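You operate a simulated robot arm through the tools that you are given. There is no shell and no other tool.

Carry out the task below with a simulated robot arm. There is one attempt and no reset: what you move stays moved.

JOB
Label the middle carton, shop and model, and roll both labels flat.
Fine: the order sheet's shop, the carton's own model number; each inside its printed field; tools go back. Set down upright: label pad, hand roller.

It is judged by the outcome, as a careful person would: the job done as asked, and still so three seconds after it is handed in. It fails if anything else is knocked over, pushed out of place, dropped, spilled or broken. Flat cloth is picked up by pressing the open fingertips on it (5 to 10 N) and closing them slowly along it; thin cloth reads only 2 to 8 mm in the jaws.

ROBOT AND FRAMES
A 6-joint arm with a two-finger gripper, fixed in place. Base frame: the origin is at the foot of the arm, x ahead of it, y to its left, z up; the work surface is at about z = 800. Units: mm, degrees, N and s.
Its first joint turns from -166.0 to 166.0 degrees. Payload 2.45 kg.
The tool frame sits at the grasp point between the pads (the TCP): z along the fingers, y along the line on which they close. The tips reach 20 mm beyond it. Largest opening 140 mm; the body of the gripper starts 168 mm behind the TCP.
Orientation is that of the tool frame in the base frame, as a unit quaternion [w, x, y, z]. With the fingers straight down and closing along the base's y, the tool's x points along the base's -x, its y along +y and its z along -z.

CONTROLS
- The arm moves only by the tool jog_arm. Its argument "moves" is a list of rows, each a list of 6 numbers: the shift along the tool's x, y, z in mm, then the turn, a rotation vector about the tool's x, y, z in degrees. In form: [[tx, ty, tz, ax, ay, az], ...]. A call has 1 to 20 rows; each row shifts and turns the commanded pose from where the row before left it, along the tool's axes as they then stand. "fingers" is the finger opening in mm, from 0 to 140, set as the call begins (left out, the last holds). A row lasts 0.2 s, in which the tool goes at most 50 mm and 8.6 degrees; a call with a longer step from one row to the next is refused whole, and so is a gripper value outside its range. Where a pose cannot be reached the arm comes as near as it can. A force on the tool above 70 N (or 10 N above the force at the start of the call, whichever is more), or a blocked arm, ends the call early, and 0.2 s more pass. Each finger travels about 45 mm/s and halts on what it meets, pressing with about 35 N; the grip force reading is that of the motor and also rises with nothing between the fingers. The clock runs only during rows and for 0.2 s after the last one: add rows that do not move to give the fingers time. The reply holds the time, the measured pose of the TCP, the force on the tool along the base axes, the opening and the grip force, in the units named above and with some noise, with the torque about the TCP (base axes, N m) and any sound that the robot's microphone picked up, and new pictures: "show" is both (left out), scene, wrist or none.
- Cameras (640 x 400 px; columns grow to the right, rows downward): "scene" is fixed at [50.4, 498.7, 1569.5]; the picture's right is [-0.27, -0.96, 0.00], its down [-0.55, 0.15, -0.82] and it looks along [0.79, -0.22, -0.57] (base axes); focal length 307 px, centre (320, 200). "wrist" rides on the gripper at [78, 11, -209] in the tool frame; the picture's right is [-0.14, 0.99, 0.00], its down [-0.92, -0.13, -0.37] and it looks along [-0.37, -0.05, 0.93] (tool axes); focal length 280 px, centre (320, 200). There is no depth. A picture from a camera that has moved, and an enlarged one, comes with that camera's place and axes in the base frame and with its lens.
- close_up(camera, box): a new picture of the part [left, top, right, bottom] of that camera's present view, enlarged. The clock stands still meanwhile.
- sign_off(): hands the job in; it is judged then, once.

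Nothing tells you positions but the pictures and the camera data. Unless the task says otherwise, let go and move clear before handing in.

The tools are called after "Request:" as name(argument=value, ...) on one line, values as JSON. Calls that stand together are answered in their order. jog_arm: Moves the arm, as the interface text tells. Its arguments: {"type":"object","properties":{"moves":{"type":"array"},"fingers":{"type":"number"},"show":{"type":"string","enum":["both","scene","wrist","none"]}},"required":["moves"]} The other tools are called the same way: close_up (camera, box) takes an enlarged picture of a part of a camera's view; sign_off () hands the job in.

At the start:

```text
time: 0.0
tcp_pos: [690.5, -14.8, 1304.2]
tcp_rot: [0.0, 0.001, 1.0, -0.001]
force: [-0.3, -0.3, 0.1]
wrist_torque: [0.0, -0.04, -0.03]
grip_width: 139.9
grip_force: 0.0
```

scene: 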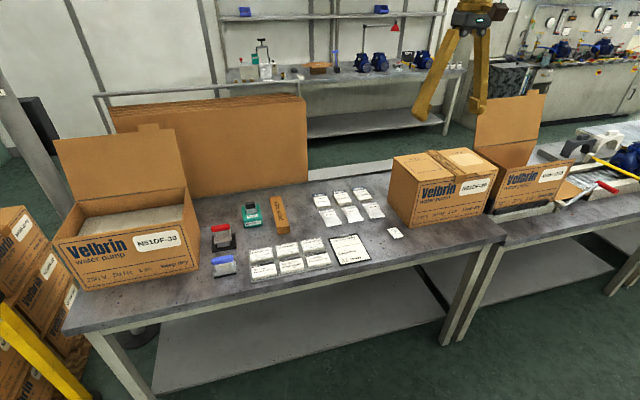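
wrist: 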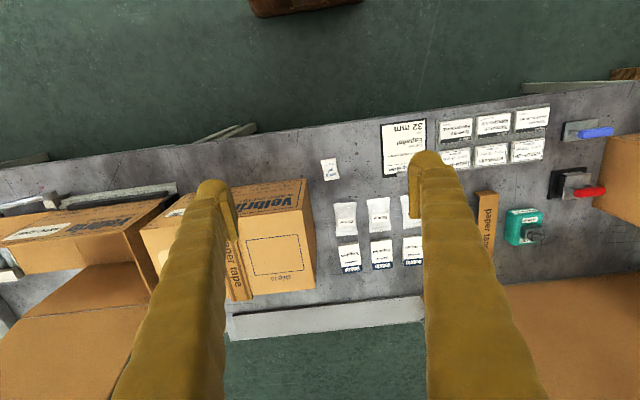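

I see a bench with three cartons (open left one, closed middle one, open right one), two sets of labels, an order sheet, and tools. First I'll take close-ups to read the labels, sheet and carton before moving.

Request:
close_up(camera="scene", box=[200, 180, 420, 300])

Request:
close_up(camera="scene", box=[370, 130, 520, 250])

Request:
close_up(camera="wrist", box=[310, 90, 560, 290])

Request:
close_up(camera="wrist", box=[200, 160, 360, 320])

Request:
close_up(camera="scene", box=[320, 215, 380, 270])

Request:
close_up(camera="scene", box=[380, 220, 410, 245])

```text
2.91 times, centred on (310, 240) of scene
camera zoom: at [50.4, 498.7, 1569.5], right [-0.27, -0.96, 0.0], down [-0.55, 0.15, -0.82], along [0.79, -0.22, -0.57], focal length 894 px, centre (349, 84)
```

zoom: 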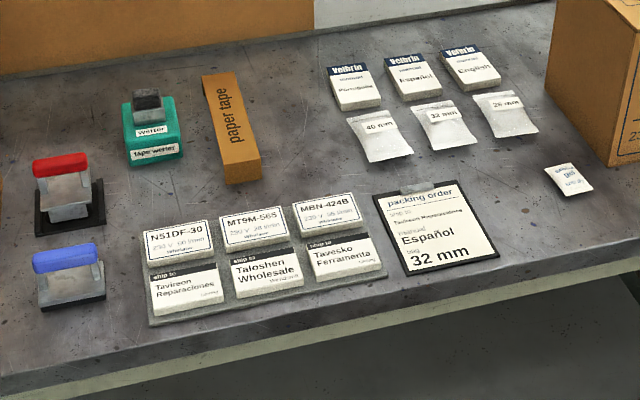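

```text
3.33 times, centred on (445, 190) of scene
camera zoom: at [50.4, 498.7, 1569.5], right [-0.27, -0.96, 0.0], down [-0.55, 0.15, -0.82], along [0.79, -0.22, -0.57], focal length 1024 px, centre (-97, 233)
```

zoom: 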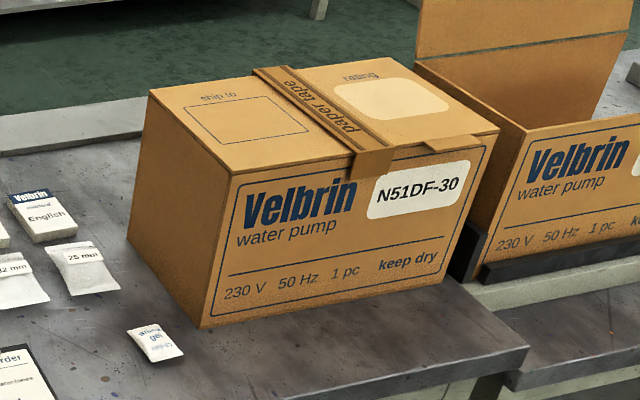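

```text
2.00 times, centred on (435, 190) of wrist
camera zoom: at [613.0, -4.1, 1513.3], right [0.14, 0.99, 0.0], down [0.92, -0.13, 0.37], along [0.37, -0.05, -0.93], focal length 561 px, centre (90, 220)
```

zoom: 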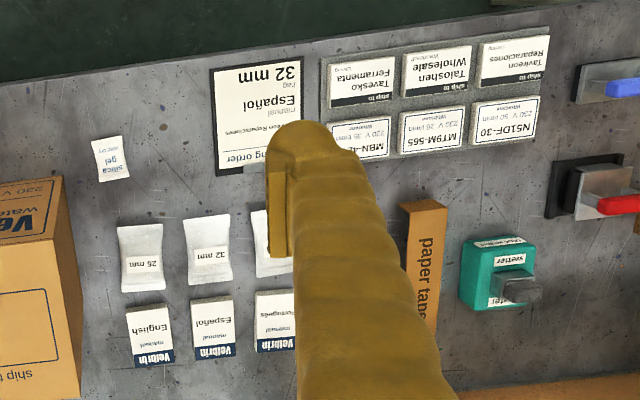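

```text
2.50 times, centred on (280, 240) of wrist
camera zoom: at [613.0, -4.1, 1513.3], right [0.14, 0.99, 0.0], down [0.92, -0.13, 0.37], along [0.37, -0.05, -0.93], focal length 701 px, centre (420, 100)
```

zoom: 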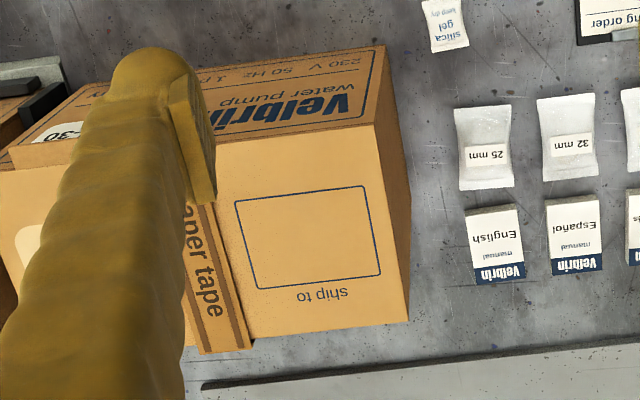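

```text
7.27 times, centred on (350, 242) of scene
camera zoom: at [50.4, 498.7, 1569.5], right [-0.27, -0.96, 0.0], down [-0.55, 0.15, -0.82], along [0.79, -0.22, -0.57], focal length 2235 px, centre (102, -109)
```

zoom: 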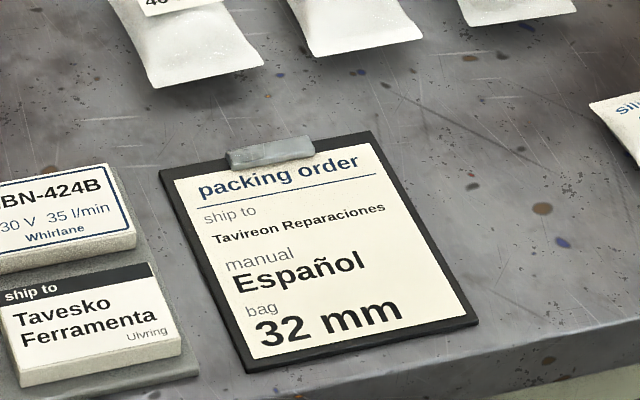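

```text
16.00 times, centred on (395, 232) of scene
camera zoom: at [50.4, 498.7, 1569.5], right [-0.27, -0.96, 0.0], down [-0.55, 0.15, -0.82], along [0.79, -0.22, -0.57], focal length 4917 px, centre (-880, -320)
```

zoom: 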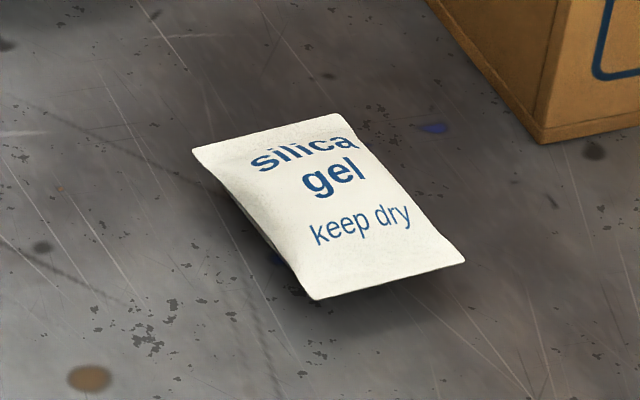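

The order sheet's shop is Tavireon Reparaciones; the carton's model reads N51DF-30. Next I look closely at the tools (red and blue handles) and the label stacks.

Request:
close_up(camera="scene", box=[200, 215, 250, 285])

Request:
close_up(camera="wrist", box=[530, 105, 640, 215])

Request:
close_up(camera="scene", box=[235, 190, 295, 240])

Request:
close_up(camera="scene", box=[245, 235, 335, 295])

Request:
close_up(camera="scene", box=[390, 145, 500, 205])

Request:
close_up(camera="wrist", box=[430, 100, 560, 175])

```text
5.71 times, centred on (225, 250) of scene
camera zoom: at [50.4, 498.7, 1569.5], right [-0.27, -0.96, 0.0], down [-0.55, 0.15, -0.82], along [0.79, -0.22, -0.57], focal length 1756 px, centre (863, -86)
```

zoom: 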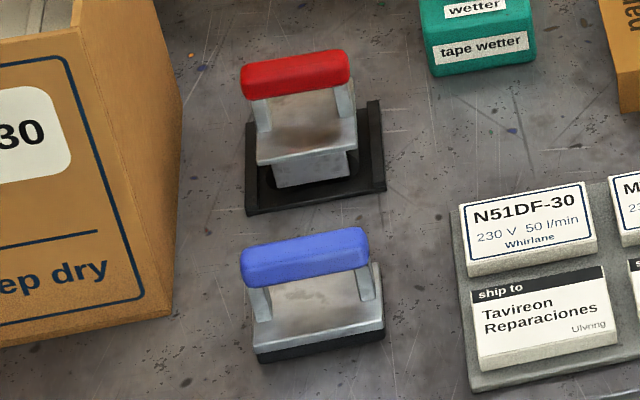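

```text
3.64 times, centred on (585, 160) of wrist
camera zoom: at [613.0, -4.1, 1513.3], right [0.14, 0.99, 0.0], down [0.92, -0.13, 0.37], along [0.37, -0.05, -0.93], focal length 1020 px, centre (-644, 346)
```

zoom: 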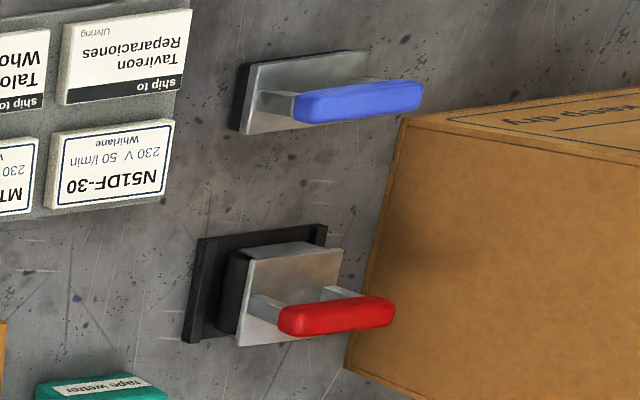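

```text
8.00 times, centred on (265, 215) of scene
camera zoom: at [50.4, 498.7, 1569.5], right [-0.27, -0.96, 0.0], down [-0.55, 0.15, -0.82], along [0.79, -0.22, -0.57], focal length 2459 px, centre (760, 80)
```

zoom: 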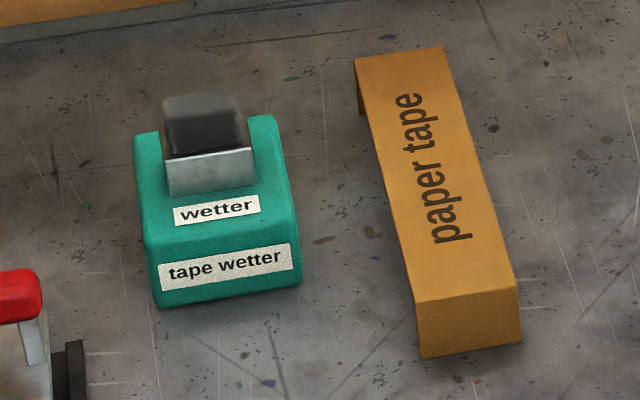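

```text
6.67 times, centred on (290, 265) of scene
camera zoom: at [50.4, 498.7, 1569.5], right [-0.27, -0.96, 0.0], down [-0.55, 0.15, -0.82], along [0.79, -0.22, -0.57], focal length 2049 px, centre (520, -233)
```

zoom: 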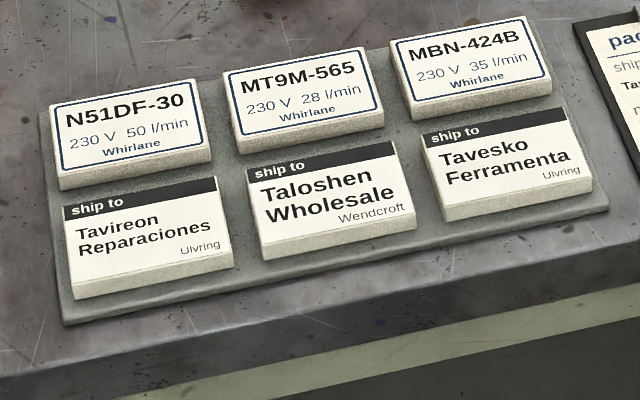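

```text
5.82 times, centred on (445, 175) of scene
camera zoom: at [50.4, 498.7, 1569.5], right [-0.27, -0.96, 0.0], down [-0.55, 0.15, -0.82], along [0.79, -0.22, -0.57], focal length 1788 px, centre (-407, 346)
```

zoom: 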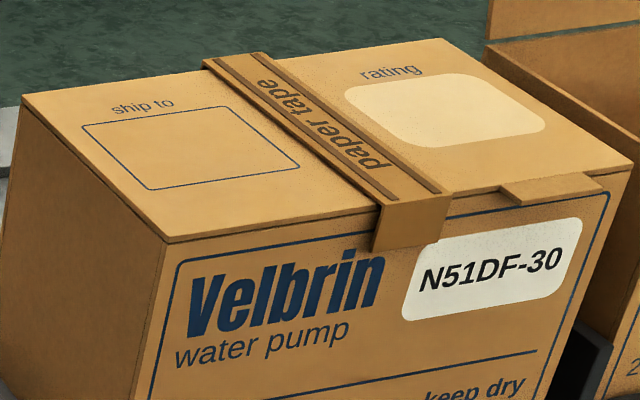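

```text
4.92 times, centred on (495, 138) of wrist
camera zoom: at [613.0, -4.1, 1513.3], right [0.14, 0.99, 0.0], down [0.92, -0.13, 0.37], along [0.37, -0.05, -0.93], focal length 1380 px, centre (-542, 508)
```

zoom: 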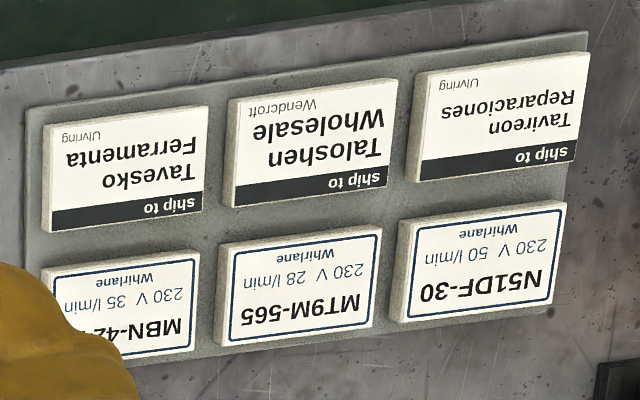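

Red and blue tools stand at roughly (800, 610); label stacks near (830, 490); the closed middle carton with its "ship to" and "rating" fields near (850, -200). I'll move the wrist camera over the tools and labels for a better look.

Request:
jog_arm(moves=[[-1, 46.8, 9.5, 0, 0, 0], [-1, 46.8, 9.5, 0, 0, 0], [-1, 46.8, 9.5, 0, 0, 0], [-1, 46.8, 9.5, 0, 0, 0], [-1, 46.8, 9.5, 0, 0, 0], [-1, 46.8, 9.5, 0, 0, 0], [-1, 46.8, 9.5, 0, 0, 0], [-1, 46.8, 9.5, 0, 0, 0], [-1, 46.8, 9.5, 0, 0, 0], [-1, 46.8, 9.5, 0, 0, 0], [-1, 46.8, 9.5, 0, 0, 0], [0, 0, 0, 0, 0, 0]])

```text
time: 2.6
tcp_pos: [702.3, 499.9, 1198.5]
tcp_rot: [0.001, 0.0, 1.0, 0.001]
force: [-1.1, -0.1, 0.1]
wrist_torque: [-0.01, 0.0, -0.01]
grip_width: 139.8
grip_force: 0.1
camera wrist: at [623.7, 511.6, 1406.4], right [0.14, 0.99, 0.0], down [0.92, -0.13, 0.37], along [0.37, -0.05, -0.93], focal length 280 px, centre (320, 200)
```

scene: 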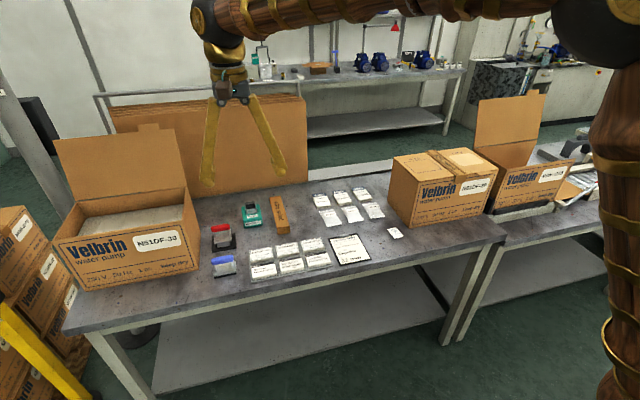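
wrist: 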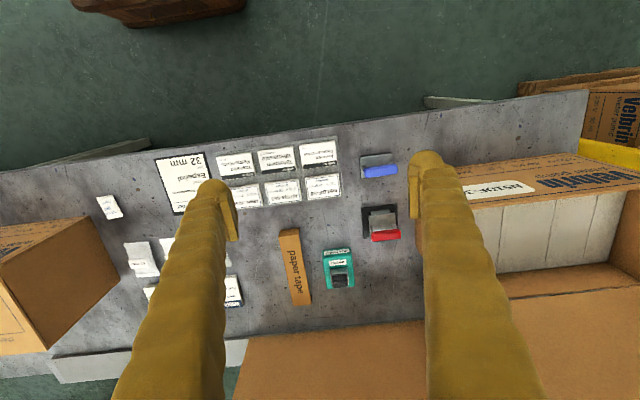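

The wrist camera now sees both tools nearly from above. I'll enlarge the tools and label stacks.

Request:
close_up(camera="wrist", box=[340, 145, 420, 250])

Request:
close_up(camera="wrist", box=[210, 130, 350, 215])

```text
3.81 times, centred on (380, 198) of wrist
camera zoom: at [623.7, 511.6, 1406.4], right [0.14, 0.99, 0.0], down [0.92, -0.13, 0.37], along [0.37, -0.05, -0.93], focal length 1068 px, centre (91, 210)
```

zoom: 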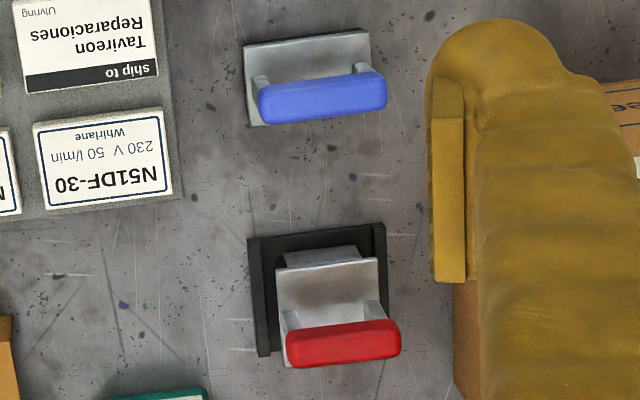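

```text
4.57 times, centred on (280, 172) of wrist
camera zoom: at [623.7, 511.6, 1406.4], right [0.14, 0.99, 0.0], down [0.92, -0.13, 0.37], along [0.37, -0.05, -0.93], focal length 1282 px, centre (503, 326)
```

zoom: 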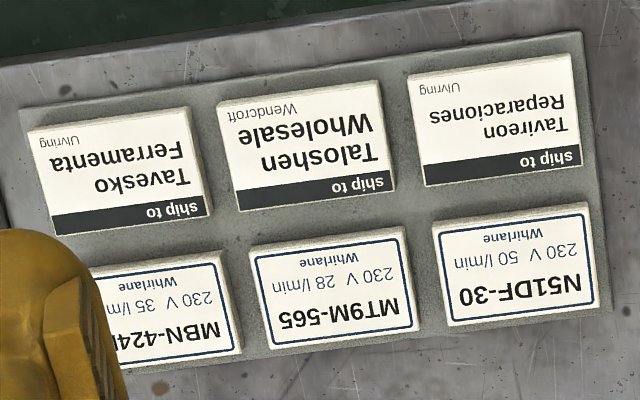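

Blue looks like a flat plate with a foam pad (label pad); red sits in a black cradle (likely the roller). I'll lower and tilt the gripper to see both from the front and confirm.

Request:
jog_arm(moves=[[0, 10, 49, 0, 0, 0], [0, 10, 49, 0, 0, 0], [0, 10, 49, 0, 0, 0], [0, 10, 49, 0, 0, 0], [0, 0, 0, 0, -8.5, 0], [0, 0, 0, 0, -8.5, 0], [0, 0, 0, 0, -8.5, 0], [0, 0, 0, 0, -8.5, 0], [0, 0, 0, 0, -8.5, 0], [0, 0, 0, 0, 0, 0]])

```text
time: 4.8
tcp_pos: [702.8, 540.2, 1003.8]
tcp_rot: [0.364, 0.001, 0.931, -0.001]
force: [-0.2, -0.3, 0.1]
wrist_torque: [-0.03, 0.02, -0.01]
grip_width: 140.0
grip_force: 0.2
camera wrist: at [503.4, 551.6, 1104.3], right [0.1, 0.99, 0.09], down [0.43, -0.13, 0.89], along [0.9, -0.05, -0.44], focal length 280 px, centre (320, 200)
```

scene: 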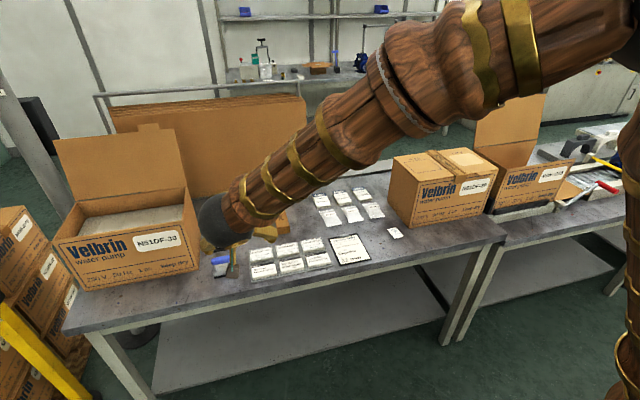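
wrist: 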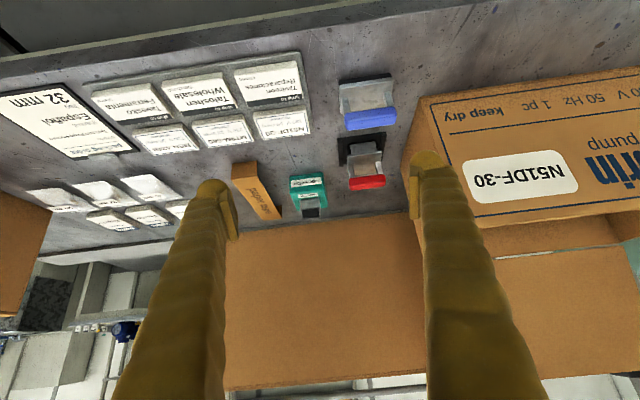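

Request:
close_up(camera="wrist", box=[320, 70, 420, 200])

Request:
close_up(camera="wrist", box=[330, 120, 400, 195])

```text
3.08 times, centred on (370, 135) of wrist
camera zoom: at [503.4, 551.6, 1104.3], right [0.1, 0.99, 0.09], down [0.43, -0.13, 0.89], along [0.9, -0.05, -0.44], focal length 863 px, centre (166, 400)
```

zoom: 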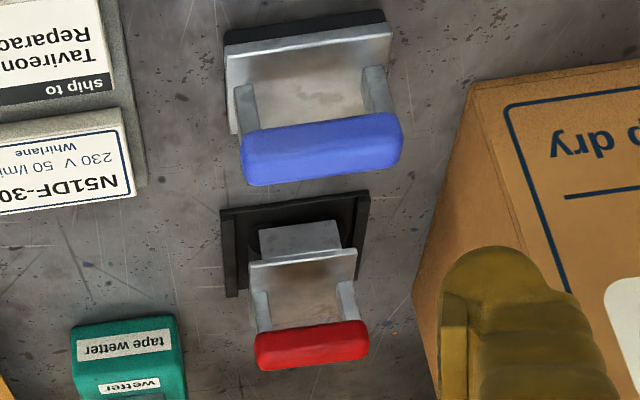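

```text
5.33 times, centred on (365, 158) of wrist
camera zoom: at [503.4, 551.6, 1104.3], right [0.1, 0.99, 0.09], down [0.43, -0.13, 0.89], along [0.9, -0.05, -0.44], focal length 1495 px, centre (80, 427)
```

zoom: 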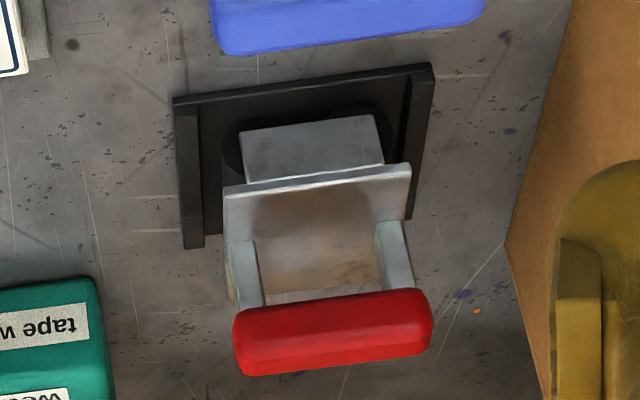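

Blue handle is at about (797, 612, 856) and red at about (938, 612, 874), both along the y axis. Before committing I'll zoom more on the red tool's underside to confirm it is the roller.

Request:
close_up(camera="wrist", box=[350, 130, 390, 160])

Request:
close_up(camera="wrist", box=[330, 70, 410, 125])

Request:
close_up(camera="wrist", box=[280, 160, 340, 225])

```text
13.33 times, centred on (370, 145) of wrist
camera zoom: at [503.4, 551.6, 1104.3], right [0.1, 0.99, 0.09], down [0.43, -0.13, 0.89], along [0.9, -0.05, -0.44], focal length 3738 px, centre (-347, 933)
```

zoom: 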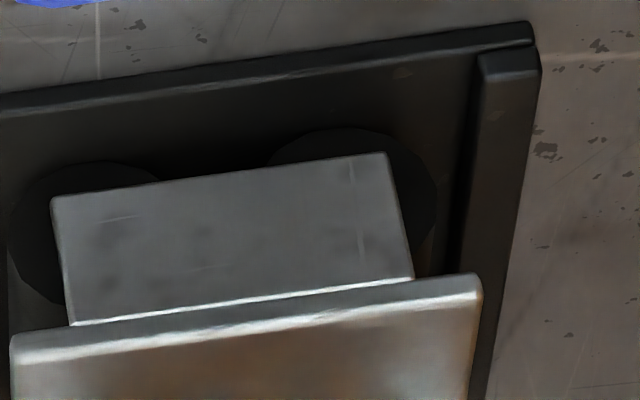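

```text
7.27 times, centred on (370, 98) of wrist
camera zoom: at [503.4, 551.6, 1104.3], right [0.1, 0.99, 0.09], down [0.43, -0.13, 0.89], along [0.9, -0.05, -0.44], focal length 2039 px, centre (-44, 946)
```

zoom: 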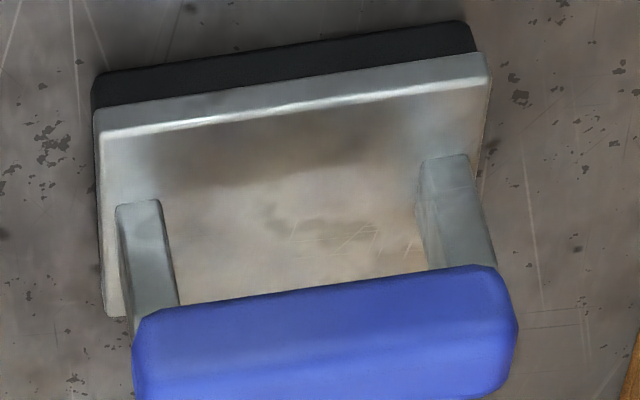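

```text
6.15 times, centred on (310, 192) of wrist
camera zoom: at [503.4, 551.6, 1104.3], right [0.1, 0.99, 0.09], down [0.43, -0.13, 0.89], along [0.9, -0.05, -0.44], focal length 1726 px, centre (382, 246)
```

zoom: 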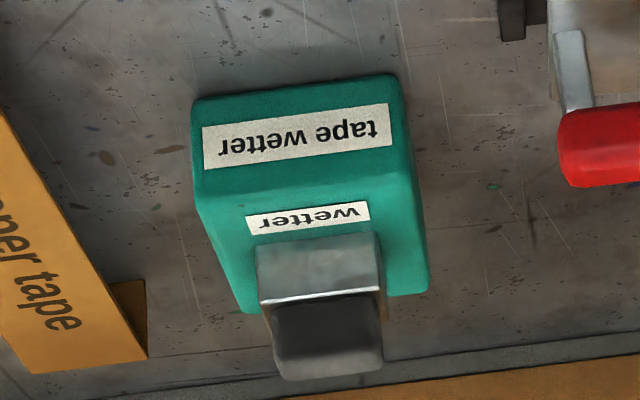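

The red tool has two dark rollers with axles along x, so it rolls along y, and its cradle has end stops. Blue is the label pad. I plan to grip both handles by their ends (closing along y) with this forward tilt, which helps the reach. Moving above the blue handle first.

Request:
jog_arm(moves=[[-5, 17.95, 29.6, 0, 0, 0], [-5, 17.95, 29.6, 0, 0, 0], [-5, 17.95, 29.6, 0, 0, 0], [-5, 17.95, 29.6, 0, 0, 0], [0, 0, 0, 0, 0, 0], [0, 0, 0, 0, 0, 0]], fingers=105)

```text
time: 6.2
tcp_pos: [797.7, 611.5, 929.1]
tcp_rot: [0.362, 0.001, 0.932, 0.0]
force: [-0.2, -0.2, 0.5]
wrist_torque: [0.04, 0.02, -0.02]
grip_width: 104.9
grip_force: 0.1
camera wrist: at [598.4, 621.9, 1030.6], right [0.1, 0.99, 0.09], down [0.43, -0.13, 0.89], along [0.9, -0.05, -0.44], focal length 280 px, centre (320, 200)
```

scene: 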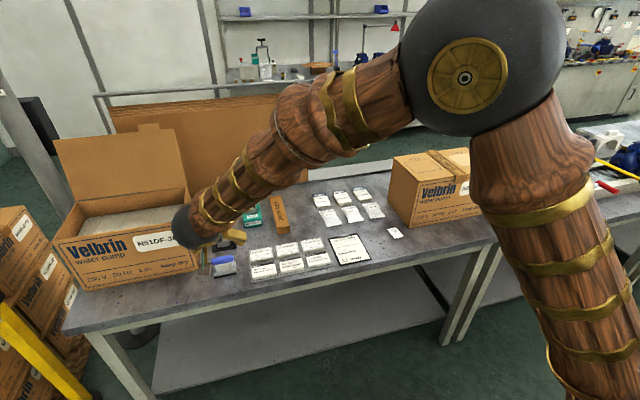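
wrist: 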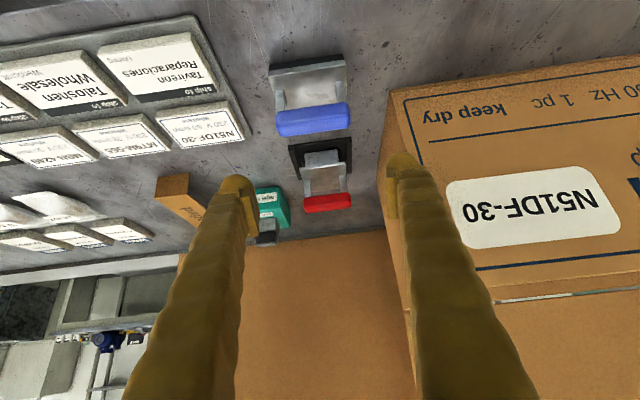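

Request:
close_up(camera="wrist", box=[255, 45, 365, 220])

Request:
close_up(camera="wrist", box=[90, 20, 260, 180])

```text
2.29 times, centred on (310, 132) of wrist
camera zoom: at [598.4, 621.9, 1030.6], right [0.1, 0.99, 0.09], down [0.43, -0.13, 0.89], along [0.9, -0.05, -0.44], focal length 641 px, centre (343, 354)
```

zoom: 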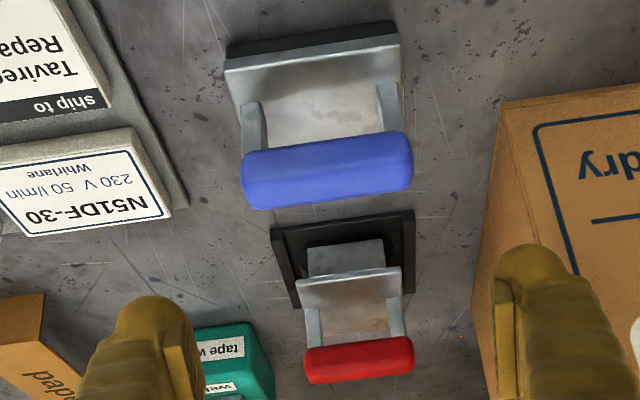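

```text
2.50 times, centred on (175, 100) of wrist
camera zoom: at [598.4, 621.9, 1030.6], right [0.1, 0.99, 0.09], down [0.43, -0.13, 0.89], along [0.9, -0.05, -0.44], focal length 701 px, centre (682, 450)
```

zoom: 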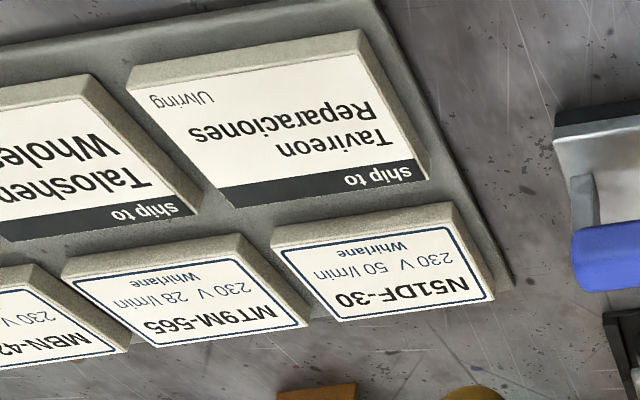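

The blue handle spans y about 579–646 at (797, 612, 855), and the tool is centred over it. I'll descend straight down onto the handle with the fingers outside both ends.

Request:
jog_arm(moves=[[10.04, 0.1, 10.74, 0, 0, 0], [10.04, 0.1, 10.74, 0, 0, 0], [10.04, 0.1, 10.74, 0, 0, 0], [10.04, 0.1, 10.74, 0, 0, 0], [10.04, 0.1, 10.74, 0, 0, 0], [0, 0, 0, 0, 0, 0]])

```text
time: 7.6
tcp_pos: [796.7, 613.4, 856.5]
tcp_rot: [0.363, 0.0, 0.932, 0.0]
force: [0.1, -0.3, 0.2]
wrist_torque: [-0.06, 0.04, 0.0]
grip_width: 105.1
grip_force: 0.1
camera wrist: at [597.4, 623.2, 957.8], right [0.1, 0.99, 0.09], down [0.43, -0.13, 0.89], along [0.9, -0.05, -0.44], focal length 280 px, centre (320, 200)
```

scene: 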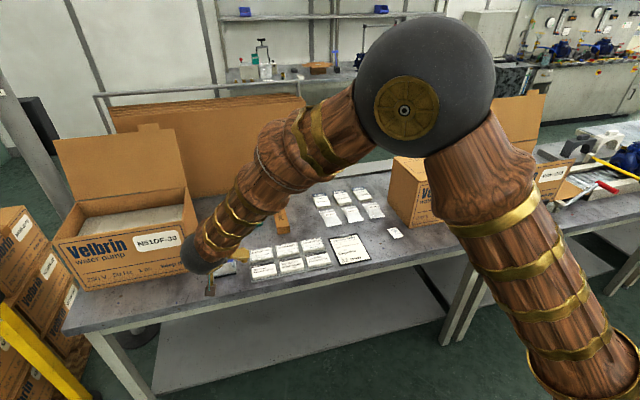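
wrist: 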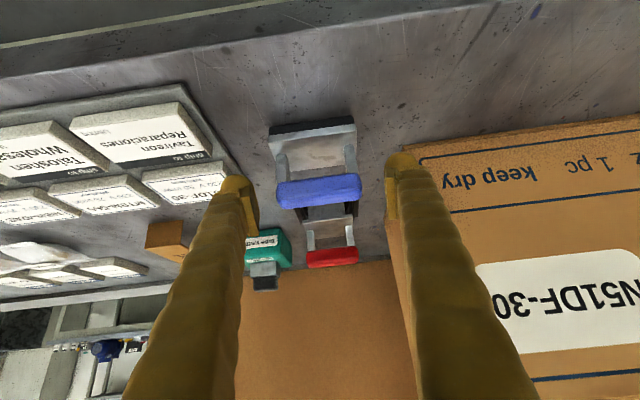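

The fingertips flank both ends of the blue handle about evenly. Closing now.

Request:
jog_arm(moves=[[0, 0, 0, 0, 0, 0], [0, 0, 0, 0, 0, 0], [0, 0, 0, 0, 0, 0], [0, 0, 0, 0, 0, 0], [0, 0, 0, 0, 0, 0], [0, 0, 0, 0, 0, 0]], fingers=20)

Request:
close_up(camera="wrist", box=[230, 90, 430, 280])

```text
time: 9.0
tcp_pos: [796.0, 612.6, 856.1]
tcp_rot: [0.362, 0.001, 0.932, -0.002]
force: [-0.1, 0.8, 0.9]
wrist_torque: [0.04, 0.04, 0.0]
grip_width: 68.2
grip_force: 34.9
camera wrist: at [597.4, 623.2, 957.9], right [0.1, 0.99, 0.09], down [0.43, -0.13, 0.89], along [0.9, -0.05, -0.44], focal length 280 px, centre (320, 200)
```

scene: 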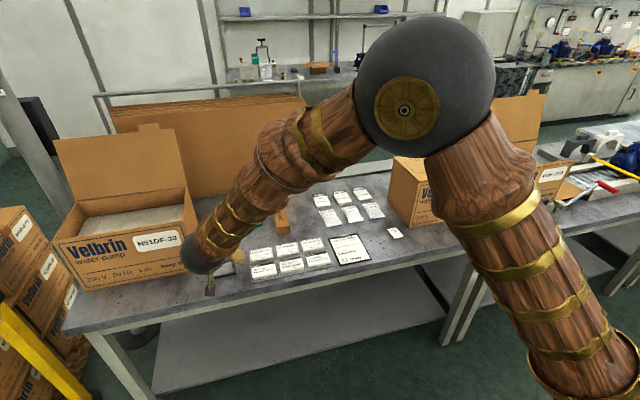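
wrist: 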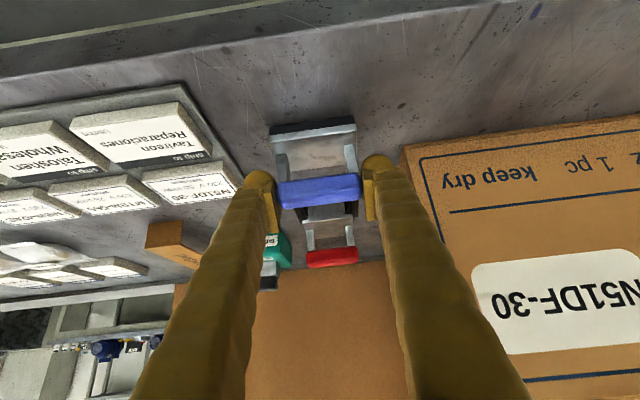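

```text
2.11 times, centred on (330, 185) of wrist
camera zoom: at [597.4, 623.2, 957.9], right [0.1, 0.99, 0.09], down [0.43, -0.13, 0.89], along [0.9, -0.05, -0.44], focal length 590 px, centre (299, 232)
```

zoom: 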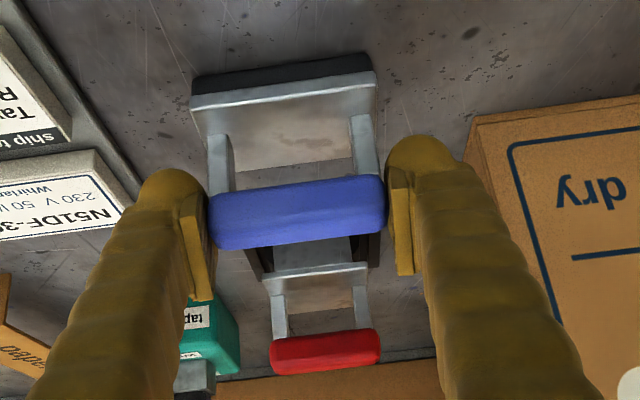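

Gripped at 68 mm with 35 N. Lifting a little to check that the pad hangs upright.

Request:
jog_arm(moves=[[-3.4, 0, -3.7, 0, 0, 0], [-6.8, 0, -7.4, 0, 0, 0], [-13.5, 0, -14.75, 0, 0, 0], [-13.5, 0, -14.75, 0, 0, 0], [-6.8, 0, -7.4, 0, 0, 0], [0, 0, 0, 0, 0, 0]])

Request:
close_up(camera="wrist", box=[230, 90, 430, 280])

Request:
close_up(camera="scene", box=[190, 200, 270, 290])

```text
time: 10.4
tcp_pos: [797.9, 611.4, 923.7]
tcp_rot: [0.362, 0.0, 0.932, -0.001]
force: [-0.3, -0.2, -0.6]
wrist_torque: [0.0, -0.02, -0.02]
grip_width: 20.4
grip_force: 0.1
camera wrist: at [597.9, 623.3, 1023.9], right [0.1, 0.99, 0.09], down [0.43, -0.13, 0.89], along [0.9, -0.05, -0.44], focal length 280 px, centre (320, 200)
```

scene: 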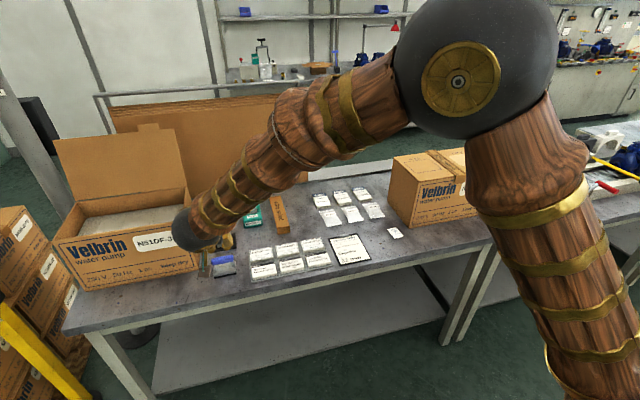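
wrist: 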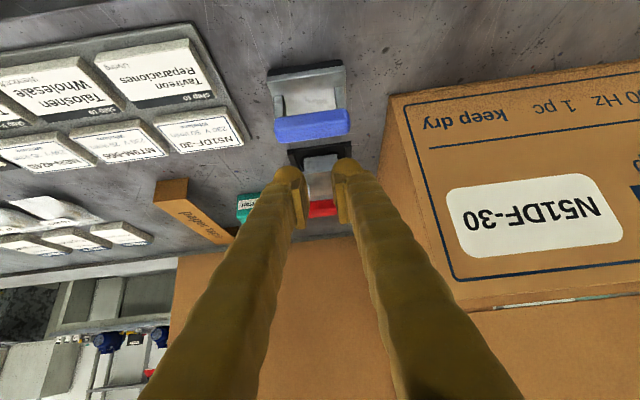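

```text
2.11 times, centred on (330, 185) of wrist
camera zoom: at [597.9, 623.3, 1023.9], right [0.1, 0.99, 0.09], down [0.43, -0.13, 0.89], along [0.9, -0.05, -0.44], focal length 590 px, centre (299, 232)
```

zoom: 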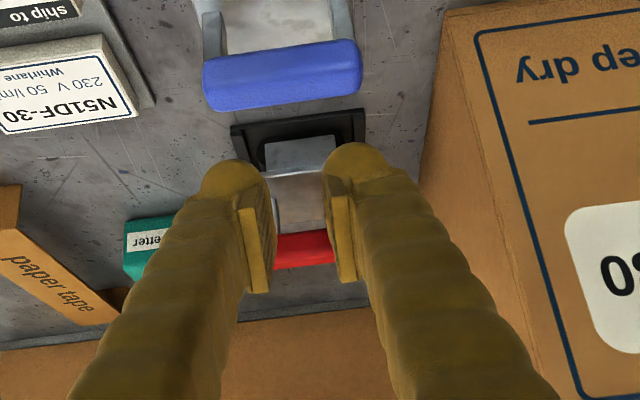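

```text
4.44 times, centred on (230, 245) of scene
camera zoom: at [50.4, 498.7, 1569.5], right [-0.27, -0.96, 0.0], down [-0.55, 0.15, -0.82], along [0.79, -0.22, -0.57], focal length 1366 px, centre (720, 0)
```

zoom: 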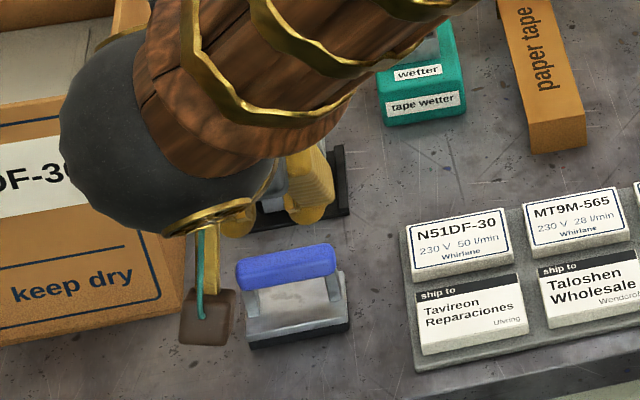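

The end grip slipped: the pad stayed standing exactly where it was, and the fingers closed empty. I'll re-open, go back down, grip again and lift very slowly, reading forces, to learn why.

Request:
jog_arm(moves=[[0, 0, 0, 0, 0, 0], [0, 0, 0, 0, 0, 0], [0, 0, 0, 0, 0, 0], [0, 0, 0, 0, 0, 0], [0, 0, 0, 0, 0, 0]], fingers=105, show="none")

Request:
jog_arm(moves=[[9.2, 0.1, 10.1, 0, 0, 0], [9.2, 0.1, 10.1, 0, 0, 0], [9.2, 0.1, 10.1, 0, 0, 0], [9.2, 0.1, 10.1, 0, 0, 0], [9.2, 0.1, 10.1, 0, 0, 0], [0, 0, 0, 0, 0, 0]], show="wrist")

```text
time: 11.6
tcp_pos: [796.9, 612.1, 921.8]
tcp_rot: [0.362, 0.002, 0.932, -0.002]
force: [0.2, 0.1, -0.8]
wrist_torque: [0.02, -0.01, 0.02]
grip_width: 105.2
grip_force: 0.0
```

```text
time: 13.0
tcp_pos: [797.7, 613.9, 854.5]
tcp_rot: [0.363, 0.0, 0.932, -0.001]
force: [0.8, 0.0, -0.7]
wrist_torque: [0.0, 0.04, -0.04]
grip_width: 104.8
grip_force: 0.2
camera wrist: at [598.4, 623.4, 955.5], right [0.1, 0.99, 0.09], down [0.43, -0.13, 0.89], along [0.9, -0.05, -0.44], focal length 280 px, centre (320, 200)
```

wrist: 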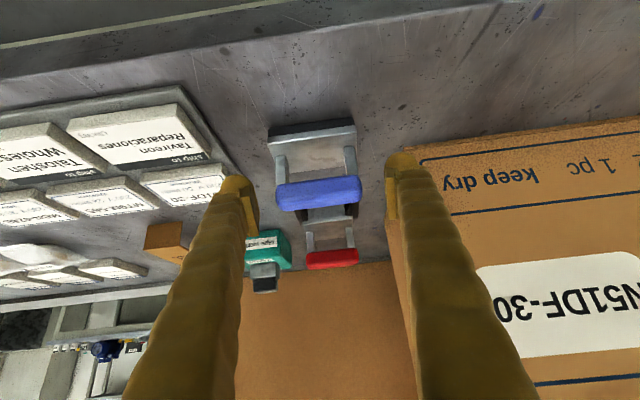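

Request:
jog_arm(moves=[[0, 0, 0, 0, 0, 0], [0, 0, 0, 0, 0, 0], [0, 0, 0, 0, 0, 0], [0, 0, 0, 0, 0, 0], [0, 0, 0, 0, 0, 0], [0, 0, 0, 0, 0, 0], [0, 0, 0, 0, 0, 0], [0, 0, 0, 0, 0, 0]], fingers=0, show="none")

Request:
jog_arm(moves=[[-0.7, 0, -0.74, 0, 0, 0], [-0.7, 0, -0.74, 0, 0, 0]], show="none")

Request:
jog_arm(moves=[[-0.7, 0, -0.74, 0, 0, 0], [-0.7, 0, -0.74, 0, 0, 0]], show="none")

Request:
jog_arm(moves=[[-0.7, 0, -0.74, 0, 0, 0], [-0.7, 0, -0.74, 0, 0, 0]], show="wrist")

```text
time: 14.8
tcp_pos: [797.1, 612.7, 855.4]
tcp_rot: [0.362, 0.001, 0.932, -0.001]
force: [-0.4, -0.1, 0.4]
wrist_torque: [0.02, -0.01, 0.04]
grip_width: 68.8
grip_force: 35.2
```

```text
time: 15.4
tcp_pos: [797.8, 612.7, 856.2]
tcp_rot: [0.362, 0.0, 0.932, 0.0]
force: [-0.2, -0.5, 0.5]
wrist_torque: [0.02, -0.02, 0.01]
grip_width: 69.1
grip_force: 34.8
```

```text
time: 16.0
tcp_pos: [798.2, 612.6, 857.8]
tcp_rot: [0.362, 0.001, 0.932, -0.001]
force: [0.6, -0.3, -1.3]
wrist_torque: [-0.02, 0.01, -0.01]
grip_width: 69.1
grip_force: 35.0
```

```text
time: 16.6
tcp_pos: [798.1, 612.5, 858.2]
tcp_rot: [0.363, -0.001, 0.932, 0.0]
force: [-0.6, 0.6, -0.5]
wrist_torque: [0.0, 0.01, -0.01]
grip_width: 69.0
grip_force: 35.1
camera wrist: at [598.4, 623.7, 960.7], right [0.1, 0.99, 0.09], down [0.43, -0.13, 0.89], along [0.9, -0.05, -0.44], focal length 280 px, centre (320, 200)
```

wrist: 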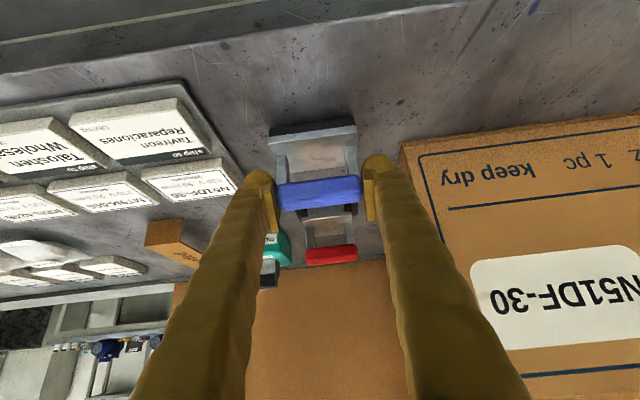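

Request:
close_up(camera="wrist", box=[230, 90, 430, 280])

Request:
close_up(camera="scene", box=[190, 220, 260, 290])

```text
2.11 times, centred on (330, 185) of wrist
camera zoom: at [598.4, 623.7, 960.7], right [0.1, 0.99, 0.09], down [0.43, -0.13, 0.89], along [0.9, -0.05, -0.44], focal length 590 px, centre (299, 232)
```

zoom: 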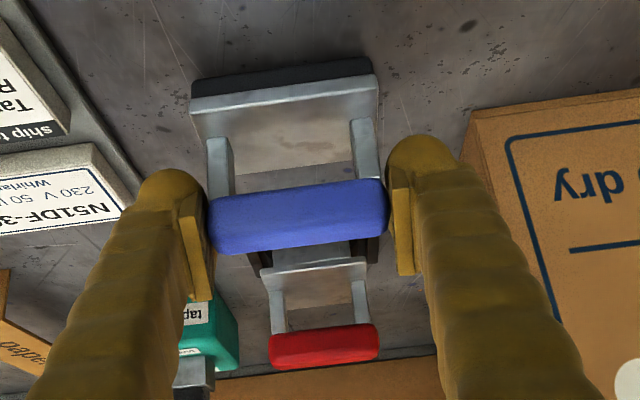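

```text
5.71 times, centred on (225, 255) of scene
camera zoom: at [50.4, 498.7, 1569.5], right [-0.27, -0.96, 0.0], down [-0.55, 0.15, -0.82], along [0.79, -0.22, -0.57], focal length 1756 px, centre (863, -114)
```

zoom: 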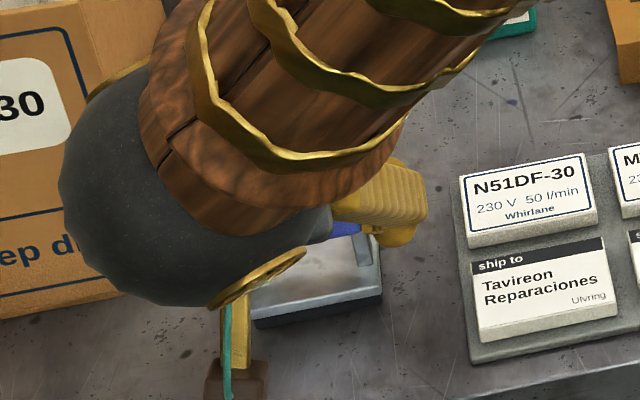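

The pad now seems to be lifting with the fingers (slow lift works). I'll continue slowly and check.

Request:
jog_arm(moves=[[-1, 0, -1.1, 0, 0, 0], [-1, 0, -1.1, 0, 0, 0], [-1, 0, -1.1, 0, 0, 0], [-1, 0, -1.1, 0, 0, 0], [-1, 0, -1.1, 0, 0, 0], [-1, 0, -1.1, 0, 0, 0], [-1, 0, -1.1, 0, 0, 0], [-1, 0, -1.1, 0, 0, 0]], show="wrist")

Request:
close_up(camera="wrist", box=[230, 90, 430, 280])

Request:
close_up(camera="scene", box=[190, 220, 260, 290])

```text
time: 18.4
tcp_pos: [798.3, 612.1, 871.5]
tcp_rot: [0.363, 0.0, 0.932, -0.001]
force: [-0.2, -0.1, -2.1]
wrist_torque: [0.01, -0.01, -0.02]
grip_width: 69.0
grip_force: 34.9
camera wrist: at [598.3, 623.4, 972.6], right [0.1, 0.99, 0.09], down [0.43, -0.13, 0.89], along [0.9, -0.05, -0.44], focal length 280 px, centre (320, 200)
```

wrist: 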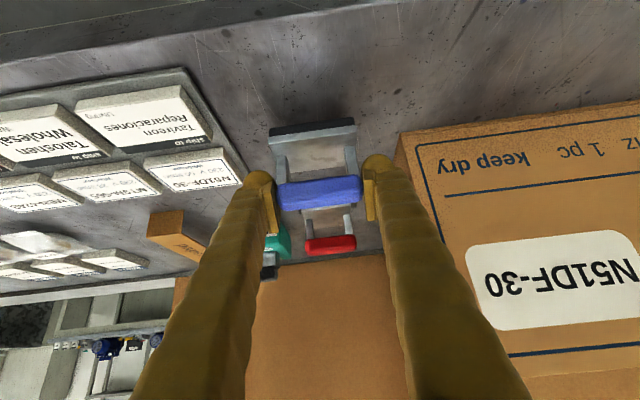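

```text
2.11 times, centred on (330, 185) of wrist
camera zoom: at [598.3, 623.4, 972.6], right [0.1, 0.99, 0.09], down [0.43, -0.13, 0.89], along [0.9, -0.05, -0.44], focal length 590 px, centre (299, 232)
```

zoom: 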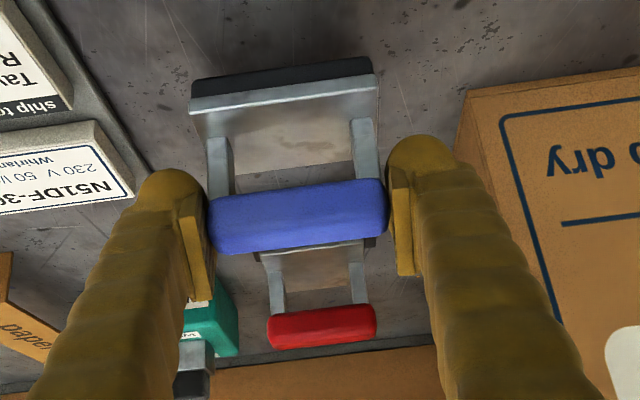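

```text
5.71 times, centred on (225, 255) of scene
camera zoom: at [50.4, 498.7, 1569.5], right [-0.27, -0.96, 0.0], down [-0.55, 0.15, -0.82], along [0.79, -0.22, -0.57], focal length 1756 px, centre (863, -114)
```

zoom: 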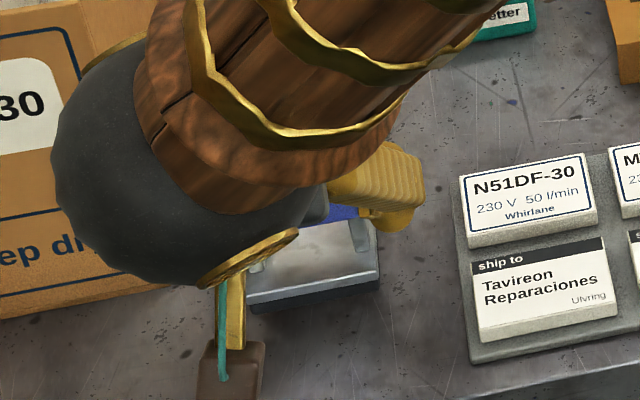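

The pad is off the table (about 2 N weight), upright and steady in the grip. I'll raise it slowly to clear the label stacks and check that it does not creep.

Request:
jog_arm(moves=[[-1.35, 0, -1.47, 0, 0, 0], [-2.0, 0, -2.2, 0, 0, 0], [-2.7, 0, -2.95, 0, 0, 0], [-2.7, 0, -2.95, 0, 0, 0], [-2.7, 0, -2.95, 0, 0, 0], [-2.7, 0, -2.95, 0, 0, 0], [-2.0, 0, -2.2, 0, 0, 0], [-1.35, 0, -1.47, 0, 0, 0]], show="wrist")

Request:
close_up(camera="wrist", box=[230, 90, 430, 280])

```text
time: 20.2
tcp_pos: [797.5, 612.4, 897.1]
tcp_rot: [0.363, 0.001, 0.932, -0.001]
force: [0.3, 0.0, -1.0]
wrist_torque: [0.0, 0.02, 0.01]
grip_width: 68.9
grip_force: 34.8
camera wrist: at [597.9, 623.9, 997.9], right [0.1, 0.99, 0.09], down [0.43, -0.13, 0.89], along [0.9, -0.05, -0.44], focal length 280 px, centre (320, 200)
```

wrist: 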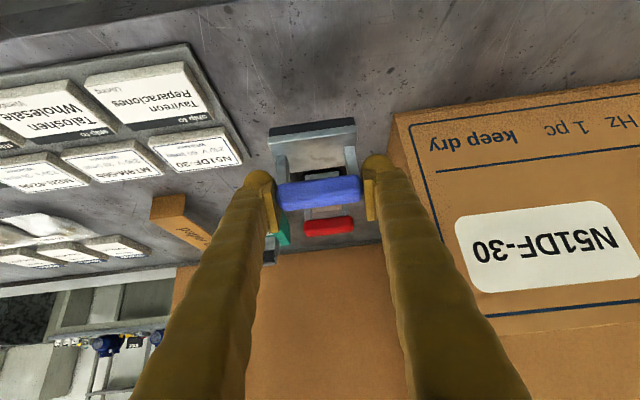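

```text
2.11 times, centred on (330, 185) of wrist
camera zoom: at [597.9, 623.9, 997.9], right [0.1, 0.99, 0.09], down [0.43, -0.13, 0.89], along [0.9, -0.05, -0.44], focal length 590 px, centre (299, 232)
```

zoom: 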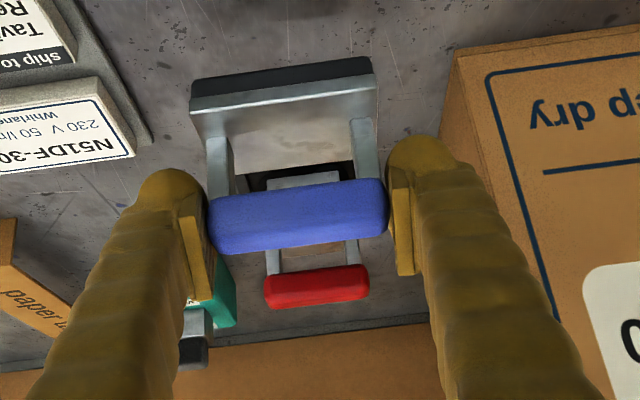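

The grip holds steady. Now I move the pad slowly over the Tavireon stack (centre about (757.5, 489.5)).

Request:
jog_arm(moves=[[0.575, -2.45, -0.527, 0, 0, 0], [1.15, -4.9, -1.054, 0, 0, 0], [1.807, -7.7, -1.656, 0, 0, 0], [1.807, -7.7, -1.656, 0, 0, 0], [1.807, -7.7, -1.656, 0, 0, 0], [1.807, -7.7, -1.656, 0, 0, 0], [1.807, -7.7, -1.656, 0, 0, 0], [1.807, -7.7, -1.656, 0, 0, 0], [1.807, -7.7, -1.656, 0, 0, 0], [1.807, -7.7, -1.656, 0, 0, 0], [1.807, -7.7, -1.656, 0, 0, 0], [1.807, -7.7, -1.656, 0, 0, 0], [1.807, -7.7, -1.656, 0, 0, 0], [1.807, -7.7, -1.656, 0, 0, 0], [1.807, -7.7, -1.656, 0, 0, 0], [1.807, -7.7, -1.656, 0, 0, 0], [1.15, -4.9, -1.054, 0, 0, 0], [0.575, -2.45, -0.527, 0, 0, 0], [0, 0, 0, 0, 0, 0]])

Request:
close_up(camera="wrist", box=[180, 40, 440, 240])

Request:
close_up(camera="scene", box=[210, 220, 310, 300])

```text
time: 24.2
tcp_pos: [757.4, 488.8, 899.0]
tcp_rot: [0.363, 0.001, 0.932, -0.001]
force: [-0.4, 0.0, -1.0]
wrist_torque: [0.01, -0.01, -0.01]
grip_width: 68.6
grip_force: 35.3
camera wrist: at [558.4, 499.9, 998.8], right [0.1, 0.99, 0.09], down [0.43, -0.13, 0.89], along [0.9, -0.05, -0.44], focal length 280 px, centre (320, 200)
```

scene: 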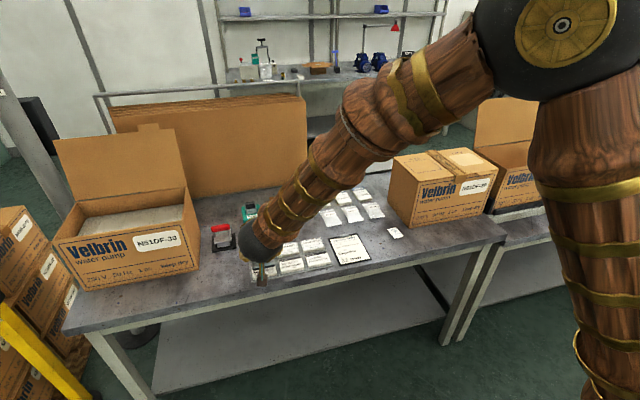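
wrist: 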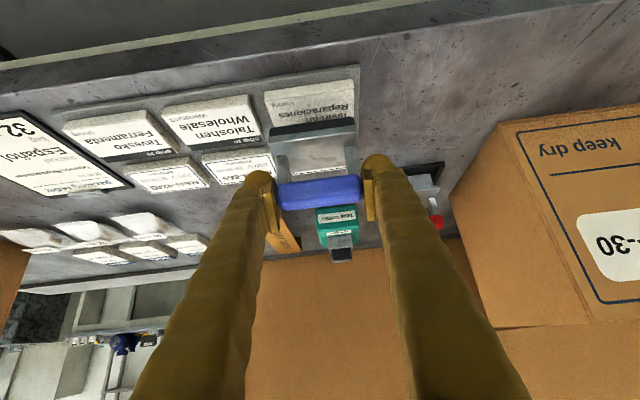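

```text
2.00 times, centred on (310, 140) of wrist
camera zoom: at [558.4, 499.9, 998.8], right [0.1, 0.99, 0.09], down [0.43, -0.13, 0.89], along [0.9, -0.05, -0.44], focal length 561 px, centre (340, 320)
```

zoom: 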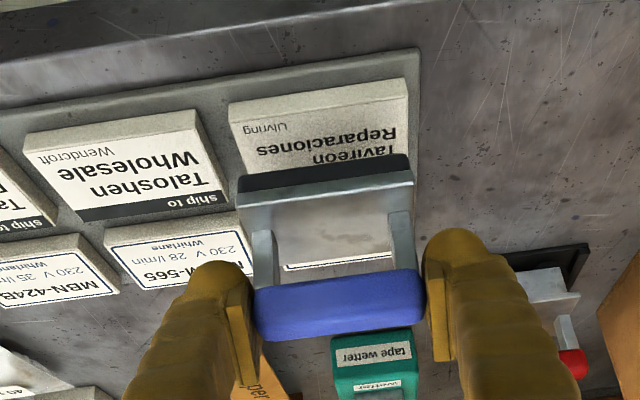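

```text
5.00 times, centred on (260, 260) of scene
camera zoom: at [50.4, 498.7, 1569.5], right [-0.27, -0.96, 0.0], down [-0.55, 0.15, -0.82], along [0.79, -0.22, -0.57], focal length 1537 px, centre (620, -100)
```

zoom: 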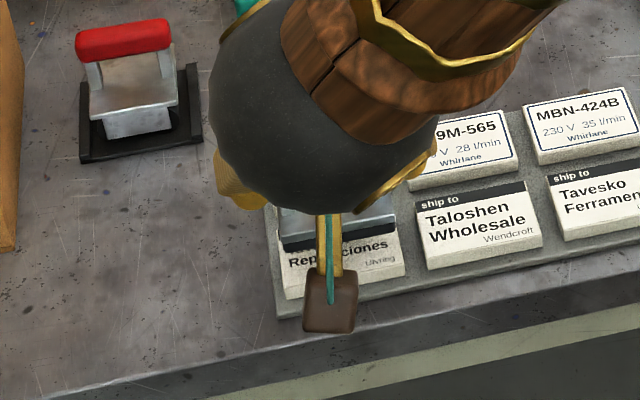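

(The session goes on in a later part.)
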